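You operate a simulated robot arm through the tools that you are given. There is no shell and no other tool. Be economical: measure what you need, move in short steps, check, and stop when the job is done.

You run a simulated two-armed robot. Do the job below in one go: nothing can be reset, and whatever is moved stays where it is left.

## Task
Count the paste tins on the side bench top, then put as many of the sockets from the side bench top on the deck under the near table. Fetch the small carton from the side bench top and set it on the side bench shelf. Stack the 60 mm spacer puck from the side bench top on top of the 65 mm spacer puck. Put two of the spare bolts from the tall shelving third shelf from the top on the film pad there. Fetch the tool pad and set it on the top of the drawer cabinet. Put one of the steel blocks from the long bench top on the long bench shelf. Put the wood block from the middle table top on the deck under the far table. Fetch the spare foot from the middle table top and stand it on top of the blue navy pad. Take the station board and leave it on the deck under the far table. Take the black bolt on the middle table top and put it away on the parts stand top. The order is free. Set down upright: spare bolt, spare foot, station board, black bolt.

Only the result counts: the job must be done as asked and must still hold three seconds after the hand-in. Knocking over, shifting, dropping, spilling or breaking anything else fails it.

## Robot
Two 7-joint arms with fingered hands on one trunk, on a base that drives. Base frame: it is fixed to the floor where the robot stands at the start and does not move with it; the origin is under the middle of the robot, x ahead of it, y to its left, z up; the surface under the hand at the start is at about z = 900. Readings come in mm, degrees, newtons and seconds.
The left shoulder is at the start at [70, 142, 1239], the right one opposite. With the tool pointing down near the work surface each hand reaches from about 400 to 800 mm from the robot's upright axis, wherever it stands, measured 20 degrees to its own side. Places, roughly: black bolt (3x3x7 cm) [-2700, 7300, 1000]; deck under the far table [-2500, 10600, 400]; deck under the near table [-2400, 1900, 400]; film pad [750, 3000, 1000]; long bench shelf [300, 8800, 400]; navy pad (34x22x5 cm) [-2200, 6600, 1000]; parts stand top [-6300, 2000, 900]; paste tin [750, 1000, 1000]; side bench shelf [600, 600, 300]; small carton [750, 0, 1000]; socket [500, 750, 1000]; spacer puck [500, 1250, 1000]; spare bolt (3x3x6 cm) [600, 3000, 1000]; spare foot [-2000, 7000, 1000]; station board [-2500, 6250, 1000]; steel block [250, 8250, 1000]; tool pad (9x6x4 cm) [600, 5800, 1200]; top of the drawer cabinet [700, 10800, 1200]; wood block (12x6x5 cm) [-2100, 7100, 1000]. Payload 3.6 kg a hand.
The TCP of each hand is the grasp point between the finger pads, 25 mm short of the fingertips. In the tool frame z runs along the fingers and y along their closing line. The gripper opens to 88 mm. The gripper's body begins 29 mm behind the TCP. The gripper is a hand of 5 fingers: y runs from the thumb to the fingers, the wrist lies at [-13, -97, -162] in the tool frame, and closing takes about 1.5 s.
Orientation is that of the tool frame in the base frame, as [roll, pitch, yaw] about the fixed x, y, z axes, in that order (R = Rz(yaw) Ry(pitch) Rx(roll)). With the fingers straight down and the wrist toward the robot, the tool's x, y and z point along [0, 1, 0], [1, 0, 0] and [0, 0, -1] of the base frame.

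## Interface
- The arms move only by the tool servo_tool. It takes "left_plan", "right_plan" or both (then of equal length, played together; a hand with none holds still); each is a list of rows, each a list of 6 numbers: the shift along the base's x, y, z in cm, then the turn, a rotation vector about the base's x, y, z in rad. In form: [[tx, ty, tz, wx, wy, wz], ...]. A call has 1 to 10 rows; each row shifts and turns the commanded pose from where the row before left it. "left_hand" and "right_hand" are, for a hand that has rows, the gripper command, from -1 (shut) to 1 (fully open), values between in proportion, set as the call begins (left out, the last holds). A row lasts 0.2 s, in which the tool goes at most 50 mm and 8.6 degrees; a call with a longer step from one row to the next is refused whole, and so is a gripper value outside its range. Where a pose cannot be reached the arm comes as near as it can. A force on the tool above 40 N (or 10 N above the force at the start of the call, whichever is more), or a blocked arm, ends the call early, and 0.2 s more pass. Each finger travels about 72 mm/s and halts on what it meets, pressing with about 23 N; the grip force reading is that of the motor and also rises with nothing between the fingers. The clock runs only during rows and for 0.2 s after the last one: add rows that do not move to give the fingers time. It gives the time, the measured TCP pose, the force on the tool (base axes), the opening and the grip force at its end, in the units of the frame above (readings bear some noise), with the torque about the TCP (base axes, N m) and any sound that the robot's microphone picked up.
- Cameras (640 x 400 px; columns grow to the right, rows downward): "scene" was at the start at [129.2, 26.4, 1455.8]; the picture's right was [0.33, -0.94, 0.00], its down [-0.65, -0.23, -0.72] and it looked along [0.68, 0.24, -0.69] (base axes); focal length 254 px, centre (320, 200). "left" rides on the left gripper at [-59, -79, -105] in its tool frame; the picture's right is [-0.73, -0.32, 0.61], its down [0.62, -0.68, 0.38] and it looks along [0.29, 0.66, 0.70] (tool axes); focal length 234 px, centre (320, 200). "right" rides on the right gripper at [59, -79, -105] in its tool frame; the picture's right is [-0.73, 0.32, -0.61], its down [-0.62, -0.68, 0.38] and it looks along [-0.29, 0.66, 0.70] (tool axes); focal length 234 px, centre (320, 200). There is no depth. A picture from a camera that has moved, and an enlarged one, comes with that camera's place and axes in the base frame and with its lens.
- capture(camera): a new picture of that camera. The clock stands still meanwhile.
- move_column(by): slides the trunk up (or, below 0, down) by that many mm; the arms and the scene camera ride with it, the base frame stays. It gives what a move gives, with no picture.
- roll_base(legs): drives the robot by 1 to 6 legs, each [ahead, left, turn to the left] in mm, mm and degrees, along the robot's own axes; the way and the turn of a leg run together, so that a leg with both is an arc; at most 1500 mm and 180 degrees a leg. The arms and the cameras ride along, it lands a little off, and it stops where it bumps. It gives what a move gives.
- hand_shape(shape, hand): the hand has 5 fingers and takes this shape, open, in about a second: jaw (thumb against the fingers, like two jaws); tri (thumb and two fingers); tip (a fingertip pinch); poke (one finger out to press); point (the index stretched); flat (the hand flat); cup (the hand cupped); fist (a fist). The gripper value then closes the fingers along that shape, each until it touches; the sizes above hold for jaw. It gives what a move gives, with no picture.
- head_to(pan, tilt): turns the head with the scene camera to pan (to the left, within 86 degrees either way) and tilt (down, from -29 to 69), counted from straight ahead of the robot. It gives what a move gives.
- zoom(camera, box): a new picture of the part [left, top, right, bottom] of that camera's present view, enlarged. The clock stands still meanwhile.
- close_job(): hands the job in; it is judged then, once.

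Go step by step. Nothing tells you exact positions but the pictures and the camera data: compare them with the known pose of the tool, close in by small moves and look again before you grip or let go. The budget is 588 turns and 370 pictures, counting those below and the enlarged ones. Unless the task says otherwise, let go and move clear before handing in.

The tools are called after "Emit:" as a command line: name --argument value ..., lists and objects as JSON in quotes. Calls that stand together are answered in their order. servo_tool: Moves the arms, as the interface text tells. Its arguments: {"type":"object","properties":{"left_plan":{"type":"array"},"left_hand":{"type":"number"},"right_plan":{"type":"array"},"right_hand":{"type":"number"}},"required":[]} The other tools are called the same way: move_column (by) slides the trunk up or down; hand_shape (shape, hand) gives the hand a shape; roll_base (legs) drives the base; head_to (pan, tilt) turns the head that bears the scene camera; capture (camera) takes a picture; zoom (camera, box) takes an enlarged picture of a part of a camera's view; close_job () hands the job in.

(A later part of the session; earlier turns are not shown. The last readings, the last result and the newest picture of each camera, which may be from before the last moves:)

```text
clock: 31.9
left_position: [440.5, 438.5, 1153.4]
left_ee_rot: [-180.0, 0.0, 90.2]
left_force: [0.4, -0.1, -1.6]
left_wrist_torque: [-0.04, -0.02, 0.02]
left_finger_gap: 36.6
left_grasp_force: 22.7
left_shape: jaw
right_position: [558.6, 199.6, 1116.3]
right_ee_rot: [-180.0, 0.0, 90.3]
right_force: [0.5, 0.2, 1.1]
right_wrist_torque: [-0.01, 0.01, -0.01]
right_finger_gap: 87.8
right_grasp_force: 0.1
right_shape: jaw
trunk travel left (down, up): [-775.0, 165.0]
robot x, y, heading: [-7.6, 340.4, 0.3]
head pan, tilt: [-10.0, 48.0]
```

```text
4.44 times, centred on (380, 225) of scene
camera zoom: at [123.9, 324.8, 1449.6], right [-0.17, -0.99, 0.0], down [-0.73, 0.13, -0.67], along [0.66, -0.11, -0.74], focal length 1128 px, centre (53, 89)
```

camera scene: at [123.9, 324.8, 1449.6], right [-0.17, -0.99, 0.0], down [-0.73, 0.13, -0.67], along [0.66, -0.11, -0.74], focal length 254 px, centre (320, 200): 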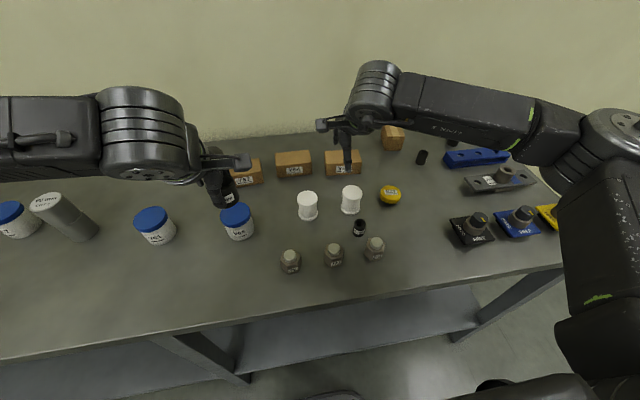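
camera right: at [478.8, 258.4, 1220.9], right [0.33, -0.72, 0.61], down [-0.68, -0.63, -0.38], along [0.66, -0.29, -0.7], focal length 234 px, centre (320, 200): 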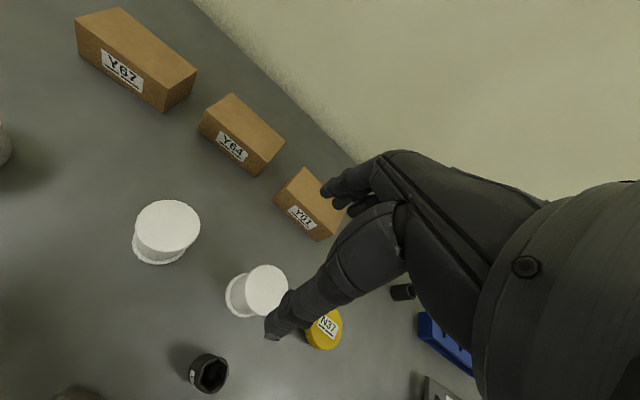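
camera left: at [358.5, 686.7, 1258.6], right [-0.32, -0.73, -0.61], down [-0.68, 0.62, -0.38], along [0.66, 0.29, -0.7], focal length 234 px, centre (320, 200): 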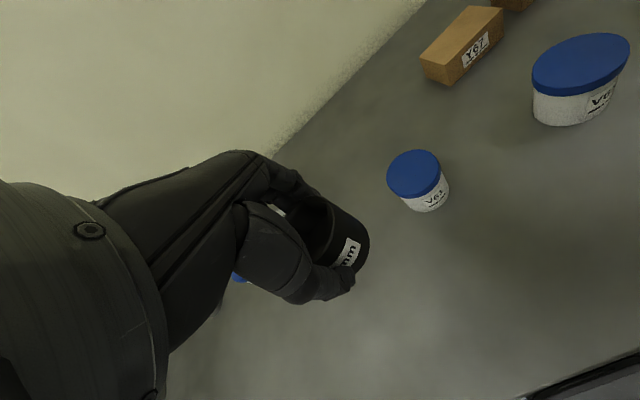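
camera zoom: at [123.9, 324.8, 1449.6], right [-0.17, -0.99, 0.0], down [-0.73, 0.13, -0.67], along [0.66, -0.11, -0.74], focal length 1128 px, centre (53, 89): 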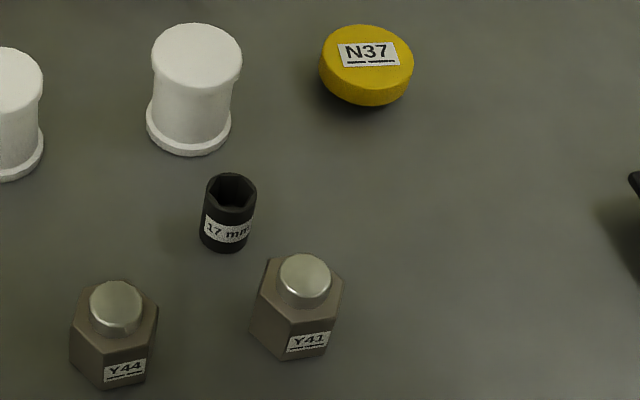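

A fourth black socket sits near the blue bracket, so exactly three must be moved. The 17 mm one sits between a spool and a hex part, so I turn the right hand so it closes sideways.

Emit:
servo_tool --right_plan '[[-1, -0.6, 0, 0, 0, 0.15], [-1, -0.6, 0, 0, 0, 0.15], [-1, -0.6, 0, 0, 0, 0.15], [-1, -0.6, 0, 0, 0, 0.15], [-1, -0.6, 0, 0, 0, 0.15], [-1, -0.6, 0, 0, 0, 0.15], [-1, 0, 0, 0, 0, 0.15], [-0.4, 0, 0, 0, 0, 0.15], [0, 0, 0, 0, 0, 0]]' --right_hand 0.5

Emit:
capture --camera "right"

Emit:
capture --camera "scene"

```text
clock: 33.9
left_position: [439.9, 437.2, 1151.7]
left_ee_rot: [180.0, 0.0, 90.2]
left_force: [0.6, 0.5, -0.1]
left_wrist_torque: [-0.01, -0.02, 0.03]
left_finger_gap: 36.7
left_grasp_force: 22.1
left_shape: jaw
right_position: [431.4, 209.1, 1111.6]
right_ee_rot: [180.0, 0.0, 147.6]
right_force: [-0.5, -0.4, 0.5]
right_wrist_torque: [-0.03, -0.01, -0.02]
right_finger_gap: 66.5
right_grasp_force: 0.1
right_shape: jaw
right hand out of reach, approached as far as the arm can: row 6, 7, 8
trunk travel left (down, up): [-775.0, 165.0]
robot x, y, heading: [-7.3, 338.1, 0.2]
head pan, tilt: [-10.0, 48.0]
```

```text
333 pictures are left
camera right: at [339.3, 173.2, 1216.9], right [0.79, -0.12, 0.61], down [0.16, -0.91, -0.38], along [0.6, 0.4, -0.7], focal length 234 px, centre (320, 200)
```

right: 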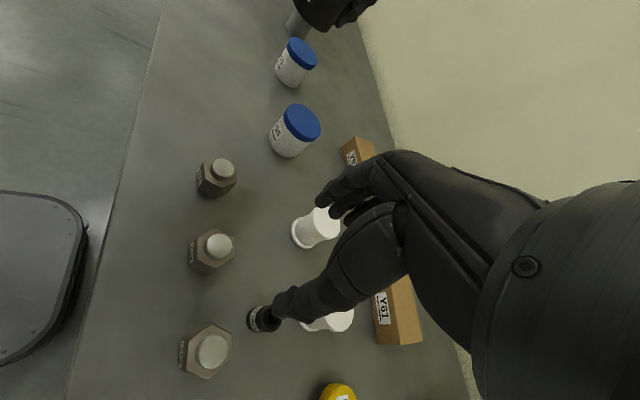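

```text
332 pictures are left
camera scene: at [123.0, 324.0, 1449.6], right [-0.17, -0.99, 0.0], down [-0.73, 0.13, -0.67], along [0.66, -0.11, -0.74], focal length 254 px, centre (320, 200)
```

scene: 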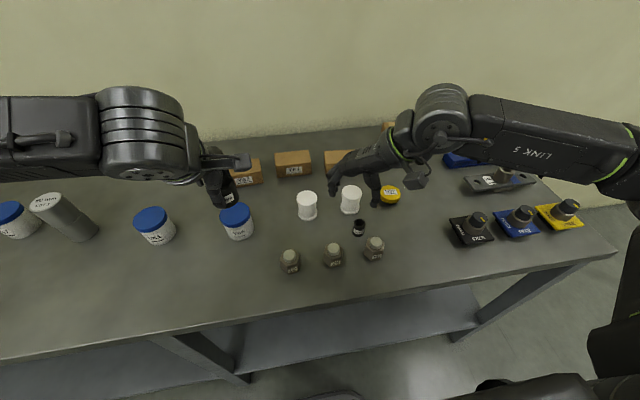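

Full 69° is out of reach; I turn back to about 45°, which still clears the neighbours.

Emit:
servo_tool --right_plan '[[0, 0, 0, 0, 0, -0.15], [0, 0, 0, 0, 0, -0.15], [0, 0, 0, 0, 0, -0.12], [0, 0, 0, 0, 0, 0], [0, 0, 0, 0, 0, 0]]'

Emit:
capture --camera "right"

```text
clock: 35.1
left_position: [441.2, 437.0, 1152.0]
left_ee_rot: [179.9, 0.0, 90.2]
left_force: [0.4, 0.3, -1.7]
left_wrist_torque: [-0.02, 0.0, 0.01]
left_finger_gap: 36.4
left_grasp_force: 23.3
left_shape: jaw
right_position: [433.0, 207.1, 1110.1]
right_ee_rot: [180.0, 0.1, 123.3]
right_force: [0.5, 0.5, -0.3]
right_wrist_torque: [0.01, 0.03, -0.01]
right_finger_gap: 66.2
right_grasp_force: 0.1
right_shape: jaw
trunk travel left (down, up): [-775.0, 165.0]
robot x, y, heading: [-2.3, 343.9, -0.0]
head pan, tilt: [-10.0, 48.0]
```

```text
331 pictures are left
camera right: at [334.7, 214.7, 1216.5], right [0.67, -0.43, 0.61], down [-0.23, -0.9, -0.38], along [0.71, 0.12, -0.7], focal length 234 px, centre (320, 200)
```

right: 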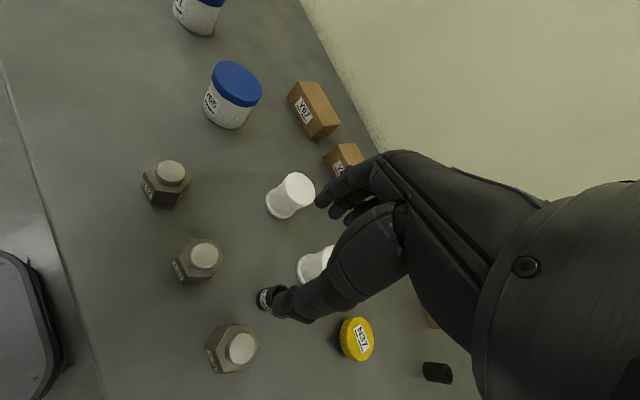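

The commanded pose follows the reached one. I move to (484, 164).

Emit:
servo_tool --right_plan '[[2.5, -2.2, 0, 0, 0, 0.08], [2.6, -2.1, 0, 0, 0, 0.07], [0, 0, -2, 0, 0, 0], [0, 0, 0, 0, 0, 0]]'

Emit:
capture --camera "right"

Emit:
zoom --camera "scene" --box '[300, 150, 440, 270]'

```text
clock: 36.1
left_position: [440.8, 436.7, 1152.0]
left_ee_rot: [-179.9, 0.0, 90.1]
left_force: [-0.5, 0.9, -1.6]
left_wrist_torque: [0.0, 0.0, 0.01]
left_finger_gap: 36.7
left_grasp_force: 22.8
left_shape: jaw
right_position: [484.3, 166.3, 1093.4]
right_ee_rot: [-179.9, 0.1, 132.0]
right_force: [-0.5, -0.2, -0.8]
right_wrist_torque: [0.01, -0.02, 0.0]
right_finger_gap: 66.0
right_grasp_force: 0.0
right_shape: jaw
trunk travel left (down, up): [-775.0, 165.0]
robot x, y, heading: [-7.3, 338.1, 0.1]
head pan, tilt: [-10.0, 48.0]
```

```text
330 pictures are left
camera right: at [386.6, 157.8, 1198.4], right [0.73, -0.32, 0.61], down [-0.09, -0.92, -0.38], along [0.68, 0.22, -0.7], focal length 234 px, centre (320, 200)
```

right: 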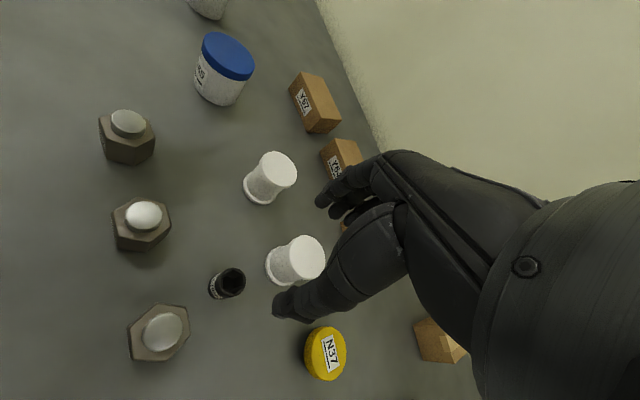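

```text
3.33 times, centred on (370, 210) of scene
camera zoom: at [123.7, 324.3, 1449.6], right [-0.17, -0.99, 0.0], down [-0.73, 0.13, -0.67], along [0.66, -0.11, -0.74], focal length 846 px, centre (153, 167)
```

zoom: 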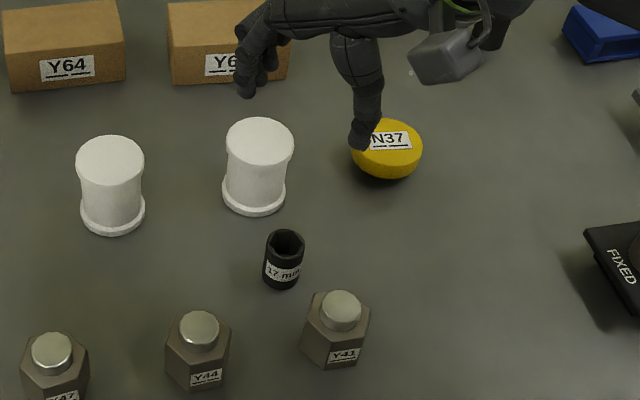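

Aligned at about (481, 163). I'll descend in two steps and check clearance to the spool.

Emit:
servo_tool --right_plan '[[-0.3, -0.3, -4, 0, 0, 0], [0, 0, -4, 0, 0, 0], [0, 0, -3, 0, 0, 0], [0, 0, 0, 0, 0, 0]]'

Emit:
capture --camera "right"

Emit:
zoom --camera "scene" --box '[300, 150, 440, 270]'

```text
clock: 37.1
left_position: [440.9, 436.2, 1152.1]
left_ee_rot: [180.0, 0.0, 90.2]
left_force: [-0.9, -0.6, -2.1]
left_wrist_torque: [-0.01, -0.01, 0.03]
left_finger_gap: 36.7
left_grasp_force: 23.0
left_shape: jaw
right_position: [479.0, 162.0, 981.0]
right_ee_rot: [-179.9, 0.1, 132.0]
right_force: [-0.4, -0.7, -0.3]
right_wrist_torque: [0.02, -0.05, -0.01]
right_finger_gap: 66.0
right_grasp_force: 0.1
right_shape: jaw
trunk travel left (down, up): [-775.0, 165.0]
robot x, y, heading: [-1.9, 341.2, 0.3]
head pan, tilt: [-10.0, 48.0]
```

```text
328 pictures are left
camera right: at [382.3, 153.7, 1086.3], right [0.73, -0.32, 0.61], down [-0.09, -0.92, -0.38], along [0.68, 0.22, -0.7], focal length 234 px, centre (320, 200)
```

right: 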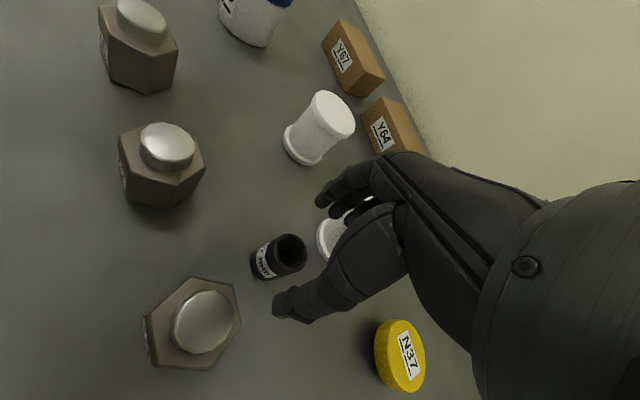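

```text
3.33 times, centred on (370, 210) of scene
camera zoom: at [123.6, 324.3, 1449.6], right [-0.17, -0.99, 0.0], down [-0.73, 0.13, -0.67], along [0.66, -0.11, -0.74], focal length 846 px, centre (153, 167)
```

zoom: 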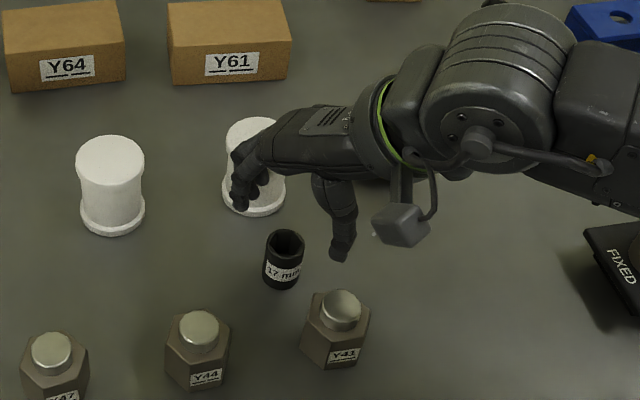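

The spool is about 80 mm tall and close, so I narrow the opening, shift 4 mm away from it and grip the socket near its top.

Emit:
servo_tool --right_plan '[[-0.2, 0.5, 0, 0, 0, 0], [0, 0, 0, 0, 0, 0], [0, 0, -2, 0, 0, 0], [0, 0, -1.6, 0, 0, 0], [0, 0, 0, 0, 0, 0]]' --right_hand 0.25

Emit:
zoom --camera "scene" --box '[300, 150, 440, 270]'

Emit:
capture --camera "right"

```text
clock: 38.3
left_position: [440.6, 437.2, 1151.4]
left_ee_rot: [179.9, -0.1, 90.2]
left_force: [0.1, -0.5, -1.8]
left_wrist_torque: [-0.01, 0.03, -0.02]
left_finger_gap: 36.7
left_grasp_force: 22.6
left_shape: jaw
right_position: [478.4, 166.6, 945.3]
right_ee_rot: [180.0, 0.0, 131.9]
right_force: [0.2, 0.2, -0.8]
right_wrist_torque: [0.0, -0.01, 0.01]
right_finger_gap: 55.4
right_grasp_force: 0.0
right_shape: jaw
trunk travel left (down, up): [-775.0, 165.0]
robot x, y, heading: [-4.1, 340.4, 0.1]
head pan, tilt: [-10.0, 48.0]
```

```text
3.33 times, centred on (370, 210) of scene
camera zoom: at [123.7, 324.4, 1449.6], right [-0.17, -0.99, 0.0], down [-0.73, 0.13, -0.67], along [0.66, -0.11, -0.74], focal length 846 px, centre (153, 167)
```

zoom: 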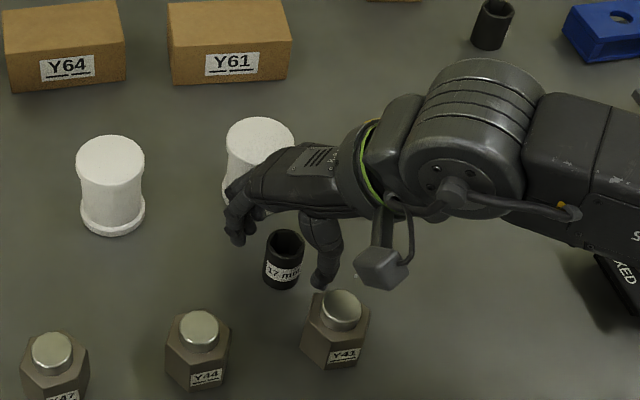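

```text
325 pictures are left
camera right: at [380.5, 158.1, 1050.8], right [0.73, -0.32, 0.61], down [-0.09, -0.92, -0.38], along [0.68, 0.22, -0.7], focal length 234 px, centre (320, 200)
```

right: 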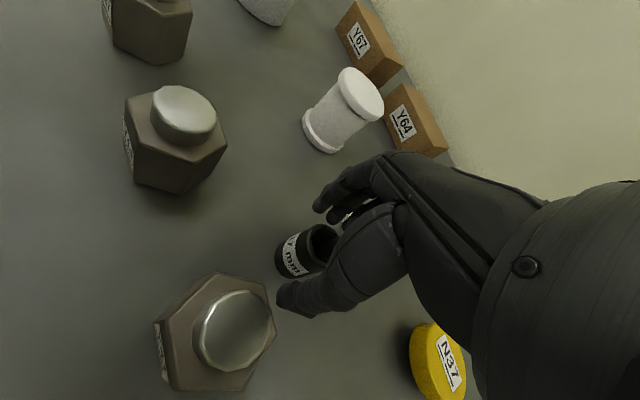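

No contact; the socket is between thumb and fingers. Close and lift.

Emit:
servo_tool --right_plan '[[0, 0, 0, 0, 0, 0], [0, 0, 0, 0, 0, 0], [0, 0, 0, 0, 0, 0], [0, 0, 0, 0, 0, 0], [0, 0, 0, 0, 0, 0], [0, 0, 0, 0, 0, 0], [0, 0, 0, 0, 0, 0], [0, 0, 0, 0, 0, 0]]' --right_hand -1

Emit:
servo_tool --right_plan '[[0, 0, 2, 0, 0, 0], [0, 0, 4, 0, 0, 0], [0, 0, 4, 0, 0, 0], [0, 0, 4, 0, 0, 0], [0, 0, 4, 0, 0, 0], [0, 0, 3, 0, 0, 0]]'

Emit:
capture --camera "right"

Emit:
capture --camera "scene"

```text
clock: 40.1
left_position: [441.7, 438.0, 1152.3]
left_ee_rot: [180.0, -0.1, 90.2]
left_force: [-0.1, -0.2, -1.4]
left_wrist_torque: [0.0, -0.01, 0.03]
left_finger_gap: 36.8
left_grasp_force: 22.6
left_shape: jaw
right_position: [477.6, 168.1, 945.9]
right_ee_rot: [180.0, 0.0, 131.9]
right_force: [0.6, 0.5, -0.4]
right_wrist_torque: [-0.03, -0.02, -0.01]
right_finger_gap: 21.1
right_grasp_force: 22.8
right_shape: jaw
trunk travel left (down, up): [-775.0, 165.0]
robot x, y, heading: [-6.1, 333.0, 0.3]
head pan, tilt: [-10.0, 48.0]
```

```text
clock: 41.5
left_position: [440.6, 437.0, 1152.8]
left_ee_rot: [180.0, 0.0, 90.2]
left_force: [-0.2, 0.1, -1.5]
left_wrist_torque: [0.0, -0.01, 0.01]
left_finger_gap: 36.5
left_grasp_force: 22.5
left_shape: jaw
right_position: [480.1, 166.9, 1154.9]
right_ee_rot: [179.9, 0.0, 131.9]
right_force: [-0.5, 0.4, -0.3]
right_wrist_torque: [-0.01, 0.0, 0.0]
right_finger_gap: 20.9
right_grasp_force: 23.0
right_shape: jaw
trunk travel left (down, up): [-775.0, 165.0]
robot x, y, heading: [-3.0, 340.3, 0.0]
head pan, tilt: [-10.0, 48.0]
```

```text
324 pictures are left
camera right: at [381.9, 157.0, 1260.0], right [0.73, -0.32, 0.61], down [-0.09, -0.92, -0.38], along [0.68, 0.22, -0.7], focal length 234 px, centre (320, 200)
```

right: 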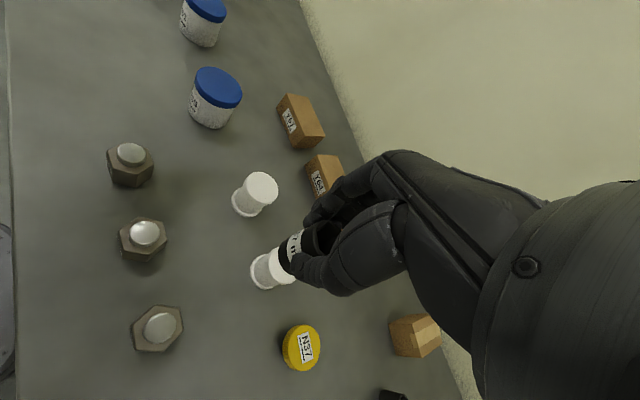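

```text
323 pictures are left
camera scene: at [123.9, 324.6, 1449.5], right [-0.17, -0.99, 0.0], down [-0.73, 0.13, -0.67], along [0.66, -0.11, -0.74], focal length 254 px, centre (320, 200)
```

scene: 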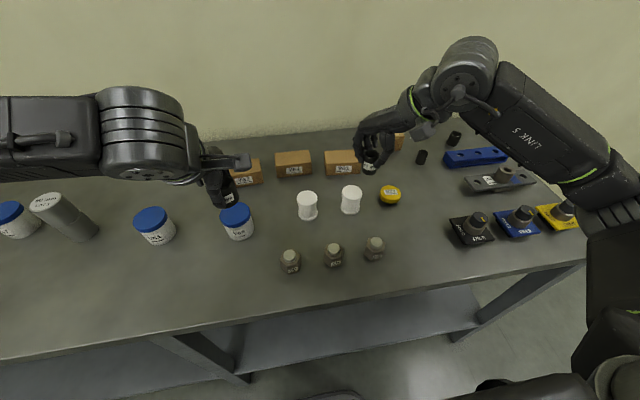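

Both sockets are held; four exist in total, so one more will be fetched later. I back away from the bench and look for the near table.

Emit:
roll_base --legs '[[-450, 0, 0]]'

Emit:
head_to --pan 86 --tilt 20

Emit:
capture --camera "scene"

Emit:
head_to --pan -86 --tilt 20

Emit:
capture --camera "scene"

```text
clock: 44.2
left_position: [-8.0, 435.5, 1150.2]
left_ee_rot: [-179.9, 0.0, 89.9]
left_force: [0.9, 0.2, -2.6]
left_wrist_torque: [0.02, -0.01, -0.03]
left_finger_gap: 36.8
left_grasp_force: 23.1
left_shape: jaw
right_position: [28.6, 163.4, 1154.1]
right_ee_rot: [-180.0, 0.0, 131.5]
right_force: [0.1, -0.5, 0.1]
right_wrist_torque: [-0.01, 0.02, 0.0]
right_finger_gap: 20.8
right_grasp_force: 23.1
right_shape: jaw
trunk travel left (down, up): [-775.0, 165.0]
robot x, y, heading: [-457.3, 336.5, 0.3]
head pan, tilt: [-10.0, 48.0]
```

```text
clock: 46.0
left_position: [-8.9, 435.6, 1152.4]
left_ee_rot: [-180.0, 0.0, 89.9]
left_force: [0.2, -0.3, -2.1]
left_wrist_torque: [0.0, 0.02, 0.0]
left_finger_gap: 36.8
left_grasp_force: 22.6
left_shape: jaw
right_position: [28.4, 164.2, 1155.0]
right_ee_rot: [-180.0, 0.0, 131.6]
right_force: [-0.9, 0.2, -1.2]
right_wrist_torque: [0.02, -0.02, 0.01]
right_finger_gap: 20.7
right_grasp_force: 22.9
right_shape: jaw
trunk travel left (down, up): [-775.0, 165.0]
robot x, y, heading: [-457.8, 340.0, 0.1]
head pan, tilt: [85.9, 20.0]
```

```text
322 pictures are left
camera scene: at [-398.1, 429.7, 1492.4], right [1.0, -0.07, 0.0], down [-0.02, -0.34, -0.94], along [0.07, 0.94, -0.34], focal length 254 px, centre (320, 200)
```

scene: 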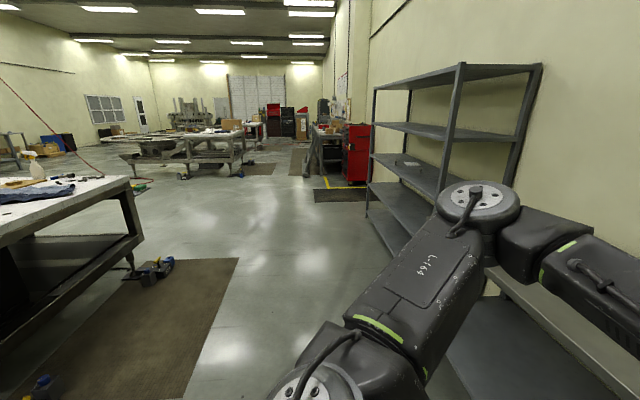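

```text
clock: 48.6
left_position: [-8.8, 435.0, 1152.5]
left_ee_rot: [-180.0, -0.1, 90.0]
left_force: [-0.1, 0.1, -1.9]
left_wrist_torque: [0.0, -0.01, -0.01]
left_finger_gap: 36.7
left_grasp_force: 23.1
left_shape: jaw
right_position: [27.9, 164.3, 1154.0]
right_ee_rot: [-180.0, 0.1, 131.6]
right_force: [0.0, -0.3, -0.7]
right_wrist_torque: [-0.02, -0.01, -0.02]
right_finger_gap: 20.9
right_grasp_force: 23.2
right_shape: jaw
trunk travel left (down, up): [-775.0, 165.0]
robot x, y, heading: [-456.3, 341.6, 0.1]
head pan, tilt: [-85.9, 20.0]
```

```text
321 pictures are left
camera scene: at [-398.2, 243.9, 1492.4], right [-1.0, -0.07, 0.0], down [-0.02, 0.34, -0.94], along [0.07, -0.94, -0.34], focal length 254 px, centre (320, 200)
```

scene: 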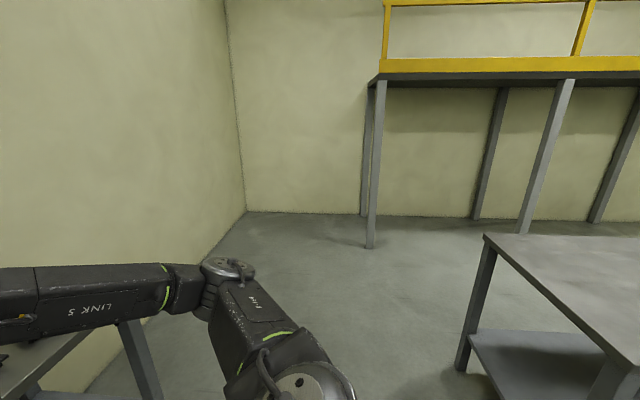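

The near table's long side is at about x = -1830, y 1500–2600. I turn round, facing -x, and drive alongside it.

Emit:
roll_base --legs '[[0, 0, 90], [0, 0, 90], [550, -800, 0], [0, -700, 0]]'

Emit:
head_to --pan 0 --tilt 30

Emit:
capture --camera "scene"

```text
clock: 64.8
left_position: [-1509.5, 1701.5, 1153.6]
left_ee_rot: [179.9, 0.1, -86.6]
left_force: [-0.4, 0.4, -2.2]
left_wrist_torque: [0.03, -0.02, -0.01]
left_finger_gap: 36.4
left_grasp_force: 23.1
left_shape: jaw
right_position: [-1562.3, 1970.3, 1155.3]
right_ee_rot: [179.9, 0.1, -45.1]
right_force: [-0.4, -1.0, 0.0]
right_wrist_torque: [-0.01, 0.01, 0.04]
right_finger_gap: 20.3
right_grasp_force: 23.0
right_shape: jaw
trunk travel left (down, up): [-775.0, 165.0]
robot x, y, heading: [-1072.9, 1818.8, -176.5]
head pan, tilt: [-85.9, 20.0]
```

```text
clock: 66.4
left_position: [-1520.2, 1700.4, 1148.8]
left_ee_rot: [-179.5, 0.1, -86.7]
left_force: [-0.3, 0.9, -1.1]
left_wrist_torque: [-0.02, 0.04, 0.01]
left_finger_gap: 36.0
left_grasp_force: 23.4
left_shape: jaw
right_position: [-1572.6, 1969.4, 1150.9]
right_ee_rot: [-179.7, -0.3, -45.0]
right_force: [-0.5, 0.3, -1.1]
right_wrist_torque: [-0.01, -0.01, -0.01]
right_finger_gap: 20.8
right_grasp_force: 22.7
right_shape: jaw
trunk travel left (down, up): [-775.0, 165.0]
robot x, y, heading: [-1074.6, 1823.0, -176.9]
head pan, tilt: [0.0, 30.0]
```

```text
320 pictures are left
camera scene: at [-1195.1, 1815.2, 1479.3], right [-0.06, 1.0, 0.0], down [0.49, 0.03, -0.87], along [-0.87, -0.05, -0.49], focal length 254 px, centre (320, 200)
```

scene: 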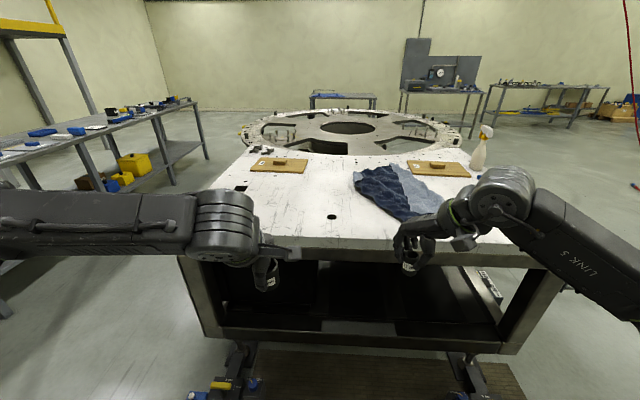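

The near table's opening faces me: front edge about x = -1930, y 1260–2600. I zoom in on the deck.

Emit:
zoom --camera "scene" --box '[180, 230, 560, 400]'

Emit:
move_column --by -450

Emit:
head_to --pan 0 --tilt 35

Emit:
capture --camera "scene"

```text
1.68 times, centred on (370, 315) of scene
camera zoom: at [-1195.1, 1815.2, 1479.3], right [-0.06, 1.0, 0.0], down [0.49, 0.03, -0.87], along [-0.87, -0.05, -0.49], focal length 428 px, centre (236, 6)
```

zoom: 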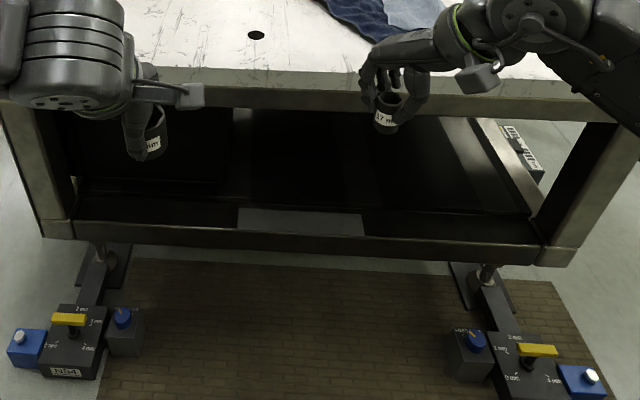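

```text
refused: -450 is not a number from -400 to 400
```

```text
clock: 67.1
left_position: [-1520.0, 1699.8, 1149.3]
left_ee_rot: [-179.5, 0.0, -86.7]
left_force: [0.3, -0.8, -2.0]
left_wrist_torque: [0.0, -0.02, 0.05]
left_finger_gap: 36.2
left_grasp_force: 23.4
left_shape: jaw
right_position: [-1572.1, 1969.4, 1151.0]
right_ee_rot: [-179.6, -0.3, -45.0]
right_force: [0.4, 0.3, -0.8]
right_wrist_torque: [0.0, -0.01, 0.05]
right_finger_gap: 20.5
right_grasp_force: 22.5
right_shape: jaw
trunk travel left (down, up): [-775.0, 165.0]
robot x, y, heading: [-1071.6, 1827.1, -176.6]
head pan, tilt: [0.0, 35.0]
```

```text
318 pictures are left
camera scene: at [-1192.8, 1815.4, 1471.5], right [-0.06, 1.0, 0.0], down [0.56, 0.03, -0.83], along [-0.82, -0.05, -0.56], focal length 254 px, centre (320, 200)
```

scene: 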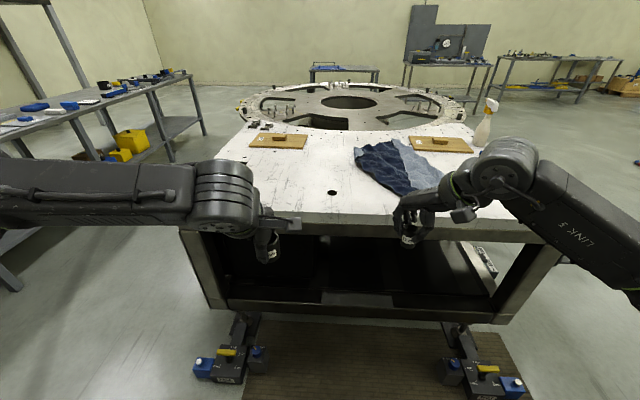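

Emit:
move_column --by -400

Emit:
head_to --pan 0 --tilt 25

Emit:
capture --camera "scene"

```text
clock: 70.9
left_position: [-1521.3, 1700.2, 749.4]
left_ee_rot: [-179.6, 0.0, -86.6]
left_force: [-0.6, 0.7, -1.6]
left_wrist_torque: [0.03, 0.0, -0.04]
left_finger_gap: 35.9
left_grasp_force: 23.0
left_shape: jaw
right_position: [-1573.8, 1969.5, 751.5]
right_ee_rot: [-179.6, -0.3, -44.9]
right_force: [-0.4, 0.4, -1.3]
right_wrist_torque: [-0.02, 0.01, -0.05]
right_finger_gap: 20.7
right_grasp_force: 23.3
right_shape: jaw
trunk travel left (down, up): [-375.0, 565.0]
robot x, y, heading: [-1072.6, 1825.6, -176.7]
head pan, tilt: [0.0, 35.0]
```

```text
clock: 71.6
left_position: [-1519.3, 1701.1, 748.9]
left_ee_rot: [-179.4, 0.0, -86.8]
left_force: [-0.1, 0.1, -2.4]
left_wrist_torque: [0.01, 0.01, 0.04]
left_finger_gap: 35.8
left_grasp_force: 23.1
left_shape: jaw
right_position: [-1573.4, 1969.4, 751.2]
right_ee_rot: [-179.6, -0.3, -45.1]
right_force: [0.2, 0.6, 0.0]
right_wrist_torque: [0.02, 0.01, -0.02]
right_finger_gap: 20.7
right_grasp_force: 23.1
right_shape: jaw
trunk travel left (down, up): [-375.0, 565.0]
robot x, y, heading: [-1069.9, 1824.2, -176.7]
head pan, tilt: [0.0, 25.0]
```

```text
317 pictures are left
camera scene: at [-1200.8, 1814.9, 1087.2], right [-0.06, 1.0, 0.0], down [0.41, 0.02, -0.91], along [-0.91, -0.05, -0.41], focal length 254 px, centre (320, 200)
```

scene: 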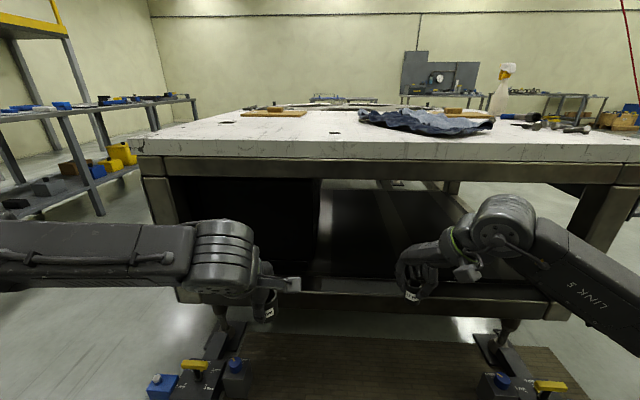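

The opening spans about z = 400 to 820. I lower the trunk some more and stretch the arms forward before driving in, so that the elbows stay narrow.

Emit:
move_column --by -180

Emit:
servo_tool --left_plan '[[-4.6, 0, 0, 0, 0, 0], [-4.6, 0, 0, 0, 0, 0], [-4.6, 0, 0, 0, 0, 0], [-4.6, 0, 0, 0, 0, 0], [-4.6, 0, 0, 0, 0, 0], [0, 0, 0, 0, 0, 0]]' --right_plan '[[-3.5, 0, 0, 0, 0, -0.12], [-3.5, 0, 0, 0, 0, -0.12], [-3.5, 0, 0, 0, 0, -0.12], [-3.5, 0, 0, 0, 0, -0.12], [-3.5, 0, 0, 0, 0, -0.12], [0, 0, 0, 0, 0, 0]]'

Emit:
capture --camera "scene"

Emit:
capture --camera "left"

```text
clock: 73.6
left_position: [-1519.7, 1701.1, 569.1]
left_ee_rot: [-179.4, 0.0, -86.7]
left_force: [0.3, 0.0, -0.9]
left_wrist_torque: [-0.01, -0.01, -0.02]
left_finger_gap: 35.9
left_grasp_force: 23.0
left_shape: jaw
right_position: [-1572.9, 1969.5, 571.2]
right_ee_rot: [-179.7, -0.3, -45.0]
right_force: [0.6, 0.4, -0.6]
right_wrist_torque: [0.03, 0.05, -0.02]
right_finger_gap: 20.5
right_grasp_force: 22.6
right_shape: jaw
trunk travel left (down, up): [-195.0, 745.0]
robot x, y, heading: [-1070.9, 1820.7, -176.6]
head pan, tilt: [0.0, 25.0]
```

```text
clock: 75.0
left_position: [-1749.6, 1699.8, 568.1]
left_ee_rot: [-179.6, -0.2, -86.9]
left_force: [0.2, -0.7, -2.5]
left_wrist_torque: [0.02, -0.01, 0.01]
left_finger_gap: 35.8
left_grasp_force: 23.4
left_shape: jaw
right_position: [-1748.4, 1970.8, 570.3]
right_ee_rot: [-179.6, -0.3, -79.5]
right_force: [0.1, -0.5, -0.4]
right_wrist_torque: [0.01, 0.0, 0.03]
right_finger_gap: 20.3
right_grasp_force: 22.6
right_shape: jaw
trunk travel left (down, up): [-195.0, 745.0]
robot x, y, heading: [-1072.0, 1823.2, -176.5]
head pan, tilt: [0.0, 25.0]
```

```text
316 pictures are left
camera scene: at [-1202.8, 1814.8, 907.2], right [-0.06, 1.0, 0.0], down [0.41, 0.02, -0.91], along [-0.91, -0.05, -0.41], focal length 254 px, centre (320, 200)
```

scene: 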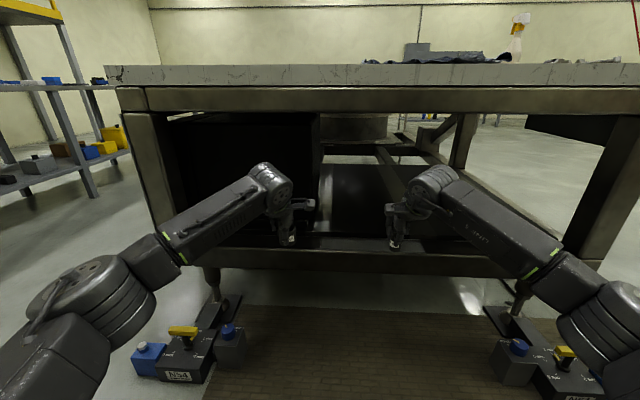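

```text
315 pictures are left
camera left: at [-1677.6, 1765.2, 674.3], right [0.29, 0.74, -0.61], down [0.72, -0.58, -0.38], along [-0.63, -0.33, -0.7], focal length 234 px, centre (320, 200)
```

left: 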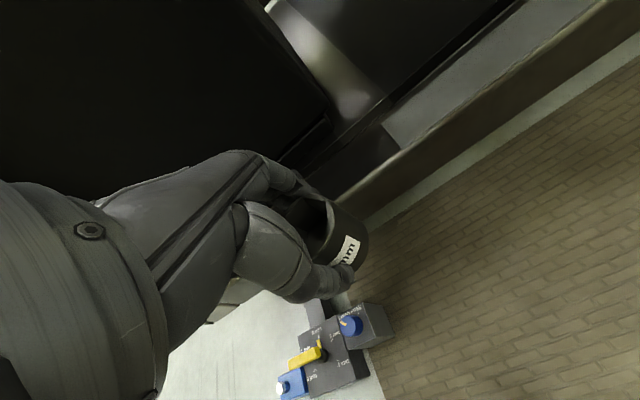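

Emit:
capture --camera "right"

Emit:
zoom --camera "scene" --box '[120, 80, 620, 290]'

```text
314 pictures are left
camera right: at [-1660.2, 1927.8, 676.0], right [-0.45, 0.66, 0.6], down [0.56, 0.74, -0.38], along [-0.69, 0.16, -0.7], focal length 234 px, centre (320, 200)
```

right: 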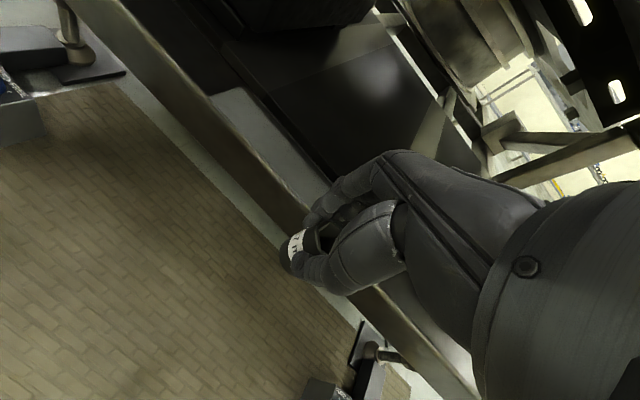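

```text
1.28 times, centred on (370, 185) of scene
camera zoom: at [-1202.8, 1814.8, 907.2], right [-0.06, 1.0, 0.0], down [0.41, 0.02, -0.91], along [-0.91, -0.05, -0.41], focal length 325 px, centre (256, 219)
```

zoom: 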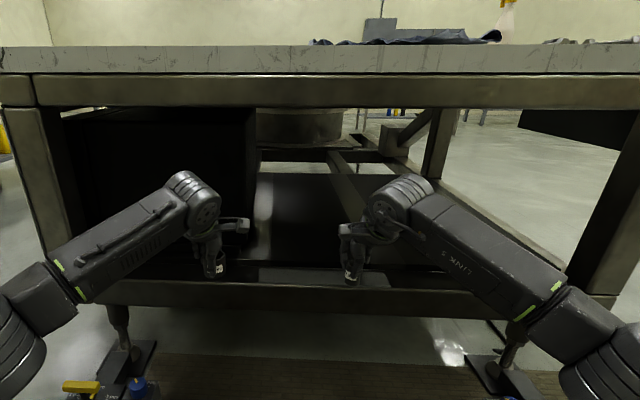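

The right half of the deck is free (a box hangs on the left). I lower the hands a little, then drive forward and right so both sockets come over the open panel.

Emit:
servo_tool --left_plan '[[0, 0, -3, 0, 0, 0], [0, 0, -3, 0, 0, 0]]' --right_plan '[[0, 0, -2.5, 0, 0, 0], [0, 0, -2.5, 0, 0, 0]]'

Emit:
roll_base --legs '[[0, -140, -3], [310, 0, 0]]'

Emit:
capture --camera "scene"

Emit:
capture --camera "left"

Emit:
capture --camera "right"

```text
clock: 75.6
left_position: [-1752.4, 1701.8, 507.3]
left_ee_rot: [-179.5, 0.0, -86.7]
left_force: [0.6, 0.3, -1.0]
left_wrist_torque: [-0.03, -0.02, 0.01]
left_finger_gap: 35.7
left_grasp_force: 22.8
left_shape: jaw
right_position: [-1749.0, 1971.2, 521.2]
right_ee_rot: [-179.6, -0.3, -79.4]
right_force: [0.6, 0.2, 0.1]
right_wrist_torque: [0.01, 0.03, -0.02]
right_finger_gap: 20.6
right_grasp_force: 23.0
right_shape: jaw
trunk travel left (down, up): [-195.0, 745.0]
robot x, y, heading: [-1074.7, 1823.8, -176.9]
head pan, tilt: [0.0, 25.0]
```

```text
clock: 78.6
left_position: [-2077.0, 1879.2, 507.3]
left_ee_rot: [-179.3, 0.0, -90.0]
left_force: [-0.6, -0.3, -2.4]
left_wrist_torque: [-0.03, -0.02, -0.01]
left_finger_gap: 35.7
left_grasp_force: 23.1
left_shape: jaw
right_position: [-2056.6, 2149.2, 519.2]
right_ee_rot: [-179.4, -0.3, -82.5]
right_force: [-0.3, -0.4, -0.7]
right_wrist_torque: [0.02, 0.02, -0.01]
right_finger_gap: 20.4
right_grasp_force: 23.2
right_shape: jaw
trunk travel left (down, up): [-195.0, 745.0]
robot x, y, heading: [-1390.9, 1968.8, -180.0]
head pan, tilt: [0.0, 25.0]
```

```text
312 pictures are left
camera scene: at [-1530.1, 1963.0, 907.2], right [0.0, 1.0, 0.0], down [0.42, 0.0, -0.91], along [-0.91, 0.0, -0.42], focal length 254 px, centre (320, 200)
```

scene: 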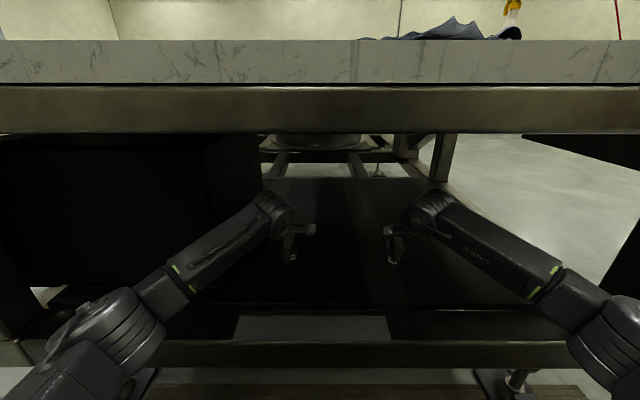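

```text
311 pictures are left
camera left: at [-2001.8, 1940.8, 614.2], right [0.33, 0.73, -0.6], down [0.69, -0.62, -0.38], along [-0.65, -0.29, -0.7], focal length 234 px, centre (320, 200)
```

left: 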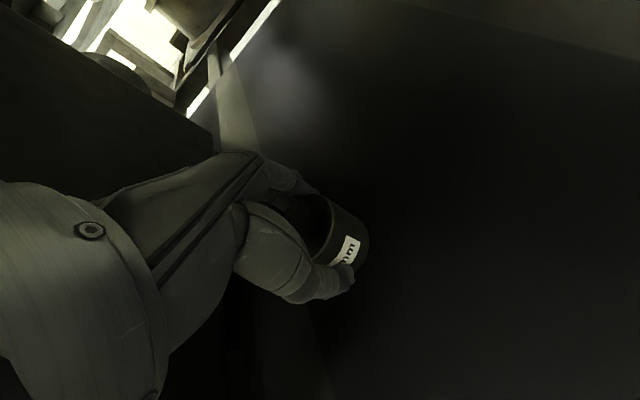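

```text
310 pictures are left
camera right: at [-1972.4, 2101.3, 625.3], right [-0.42, 0.68, 0.6], down [0.6, 0.7, -0.38], along [-0.68, 0.2, -0.7], focal length 234 px, centre (320, 200)
```

right: 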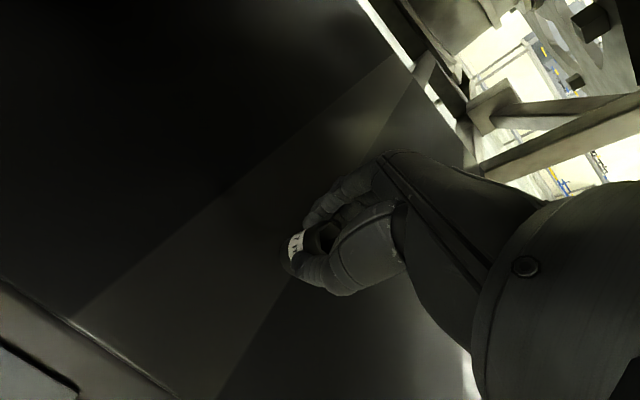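

Both sockets are above the open deck. I lower them in small steps to contact.

Emit:
servo_tool --left_plan '[[0, 0, -3, 0, 0, 0], [0, 0, -3, 0, 0, 0], [0, 0, 0, 0, 0, 0]]' --right_plan '[[0, 0, -3, 0, 0, 0], [0, 0, -3, 0, 0, 0], [0, 0, 0, 0, 0, 0]]'

Emit:
capture --camera "scene"

```text
clock: 79.3
left_position: [-2076.5, 1879.2, 465.6]
left_ee_rot: [178.7, 0.5, -90.1]
left_force: [1.5, -2.9, 37.0]
left_wrist_torque: [-0.06, -0.23, 0.06]
left_finger_gap: 40.2
left_grasp_force: 23.4
left_shape: jaw
right_position: [-2057.1, 2147.4, 470.4]
right_ee_rot: [179.0, -0.5, -82.5]
right_force: [-1.6, 0.5, 27.3]
right_wrist_torque: [0.07, 0.23, 0.01]
right_finger_gap: 22.5
right_grasp_force: 23.1
right_shape: jaw
trunk travel left (down, up): [-195.0, 745.0]
robot x, y, heading: [-1388.0, 1962.4, -179.6]
head pan, tilt: [0.0, 25.0]
stopped in row 3 (left hand): the force on the tool passed its limit at 50 N (the readings are from after the stop); the commanded pose is now the measured one
```

```text
309 pictures are left
camera scene: at [-1521.1, 1962.2, 909.8], right [0.0, 1.0, 0.0], down [0.41, 0.0, -0.91], along [-0.91, 0.0, -0.41], focal length 254 px, centre (320, 200)
```

scene: 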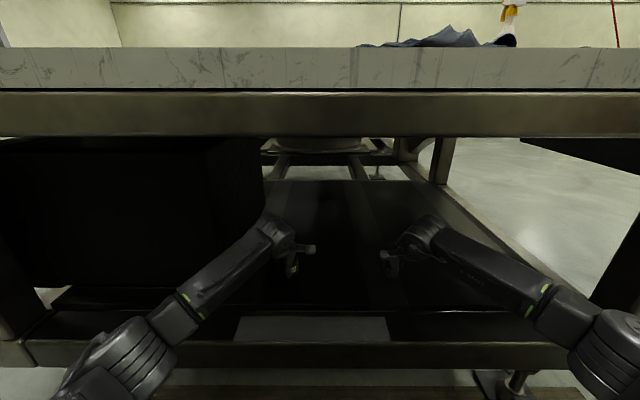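

Both touched the deck (about z = 430). I ease up slightly and release.

Emit:
servo_tool --left_plan '[[0, 0, 0.5, 0, 0, 0], [0, 0, 0, 0, 0, 0]]' --right_plan '[[0, 0, 0.4, 0, 0, 0], [0, 0, 0, 0, 0, 0]]'

Emit:
servo_tool --left_plan '[[0, 0, 0, 0, 0, 0], [0, 0, 0, 0, 0, 0], [0, 0, 0, 0, 0, 0], [0, 0, 0, 0, 0, 0], [0, 0, 0, 0, 0, 0]]' --right_plan '[[0, 0, 0, 0, 0, 0], [0, 0, 0, 0, 0, 0], [0, 0, 0, 0, 0, 0], [0, 0, 0, 0, 0, 0], [0, 0, 0, 0, 0, 0]]' --left_hand 0.4 --right_hand 0.4

Emit:
servo_tool --left_plan '[[0, 0, 3, 0, 0, 0], [0, 0, 3, 0, 0, 0], [0, 0, 2, 0, 0, 0]]' --right_plan '[[0, 0, 3, 0, 0, 0], [0, 0, 3, 0, 0, 0], [0, 0, 2, 0, 0, 0]]'

Emit:
capture --camera "left"

Emit:
capture --camera "right"

```text
clock: 79.9
left_position: [-2075.3, 1878.6, 465.6]
left_ee_rot: [179.1, 0.4, -90.0]
left_force: [-1.3, -0.4, 31.6]
left_wrist_torque: [0.0, 0.17, 0.01]
left_finger_gap: 40.1
left_grasp_force: 23.1
left_shape: jaw
right_position: [-2056.8, 2146.4, 470.1]
right_ee_rot: [179.3, -0.5, -82.4]
right_force: [-4.4, -0.9, 29.3]
right_wrist_torque: [0.04, 0.36, 0.08]
right_finger_gap: 22.6
right_grasp_force: 22.9
right_shape: jaw
trunk travel left (down, up): [-195.0, 745.0]
robot x, y, heading: [-1386.5, 1964.1, -180.1]
head pan, tilt: [0.0, 25.0]
```

```text
clock: 80.3
left_position: [-2078.4, 1878.2, 466.4]
left_ee_rot: [178.8, 0.5, -90.1]
left_force: [-4.5, -0.9, 26.1]
left_wrist_torque: [0.09, -0.53, 0.0]
left_finger_gap: 52.5
left_grasp_force: 0.1
left_shape: jaw
right_position: [-2056.9, 2149.0, 465.1]
right_ee_rot: [179.6, -0.4, -82.5]
right_force: [-5.9, 0.6, 22.4]
right_wrist_torque: [-0.02, -0.24, -0.03]
right_finger_gap: 50.8
right_grasp_force: 0.1
right_shape: jaw
trunk travel left (down, up): [-195.0, 745.0]
robot x, y, heading: [-1384.2, 1963.2, -180.0]
head pan, tilt: [0.0, 25.0]
stopped in row 2 (left hand): the force on the tool passed its limit at 44 N (the readings are from after the stop); the commanded pose is now the measured one
```

```text
clock: 81.2
left_position: [-2079.6, 1879.3, 539.8]
left_ee_rot: [179.5, 0.5, -90.0]
left_force: [-0.3, 0.1, -0.5]
left_wrist_torque: [-0.02, -0.02, 0.01]
left_finger_gap: 61.1
left_grasp_force: 0.0
left_shape: jaw
right_position: [-2058.6, 2149.1, 538.4]
right_ee_rot: [-179.6, -0.4, -82.5]
right_force: [0.4, 0.2, 0.8]
right_wrist_torque: [-0.04, 0.02, -0.02]
right_finger_gap: 61.3
right_grasp_force: 0.1
right_shape: jaw
trunk travel left (down, up): [-195.0, 745.0]
robot x, y, heading: [-1388.4, 1962.8, -179.9]
head pan, tilt: [0.0, 25.0]
```

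```text
308 pictures are left
camera left: at [-2002.2, 1938.2, 644.7], right [0.32, 0.73, -0.6], down [0.68, -0.62, -0.39], along [-0.66, -0.29, -0.69], focal length 234 px, centre (320, 200)
```

left: 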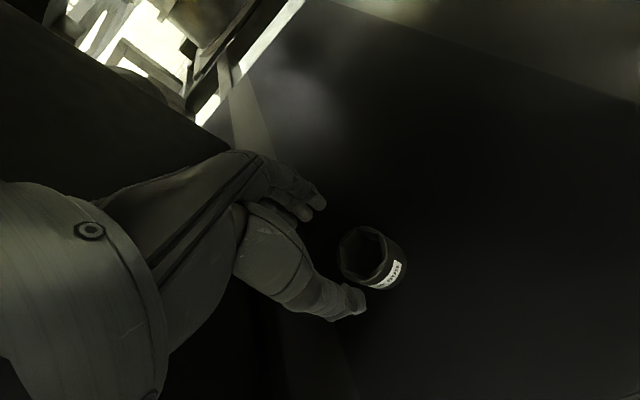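

```text
307 pictures are left
camera right: at [-1973.2, 2101.9, 644.5], right [-0.42, 0.68, 0.6], down [0.6, 0.7, -0.38], along [-0.68, 0.2, -0.7], focal length 234 px, centre (320, 200)
```

right: 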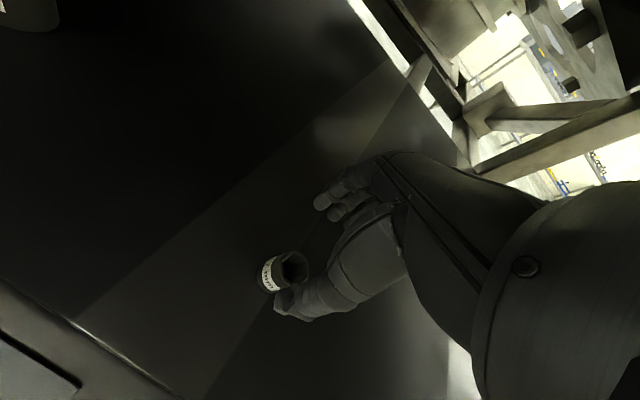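

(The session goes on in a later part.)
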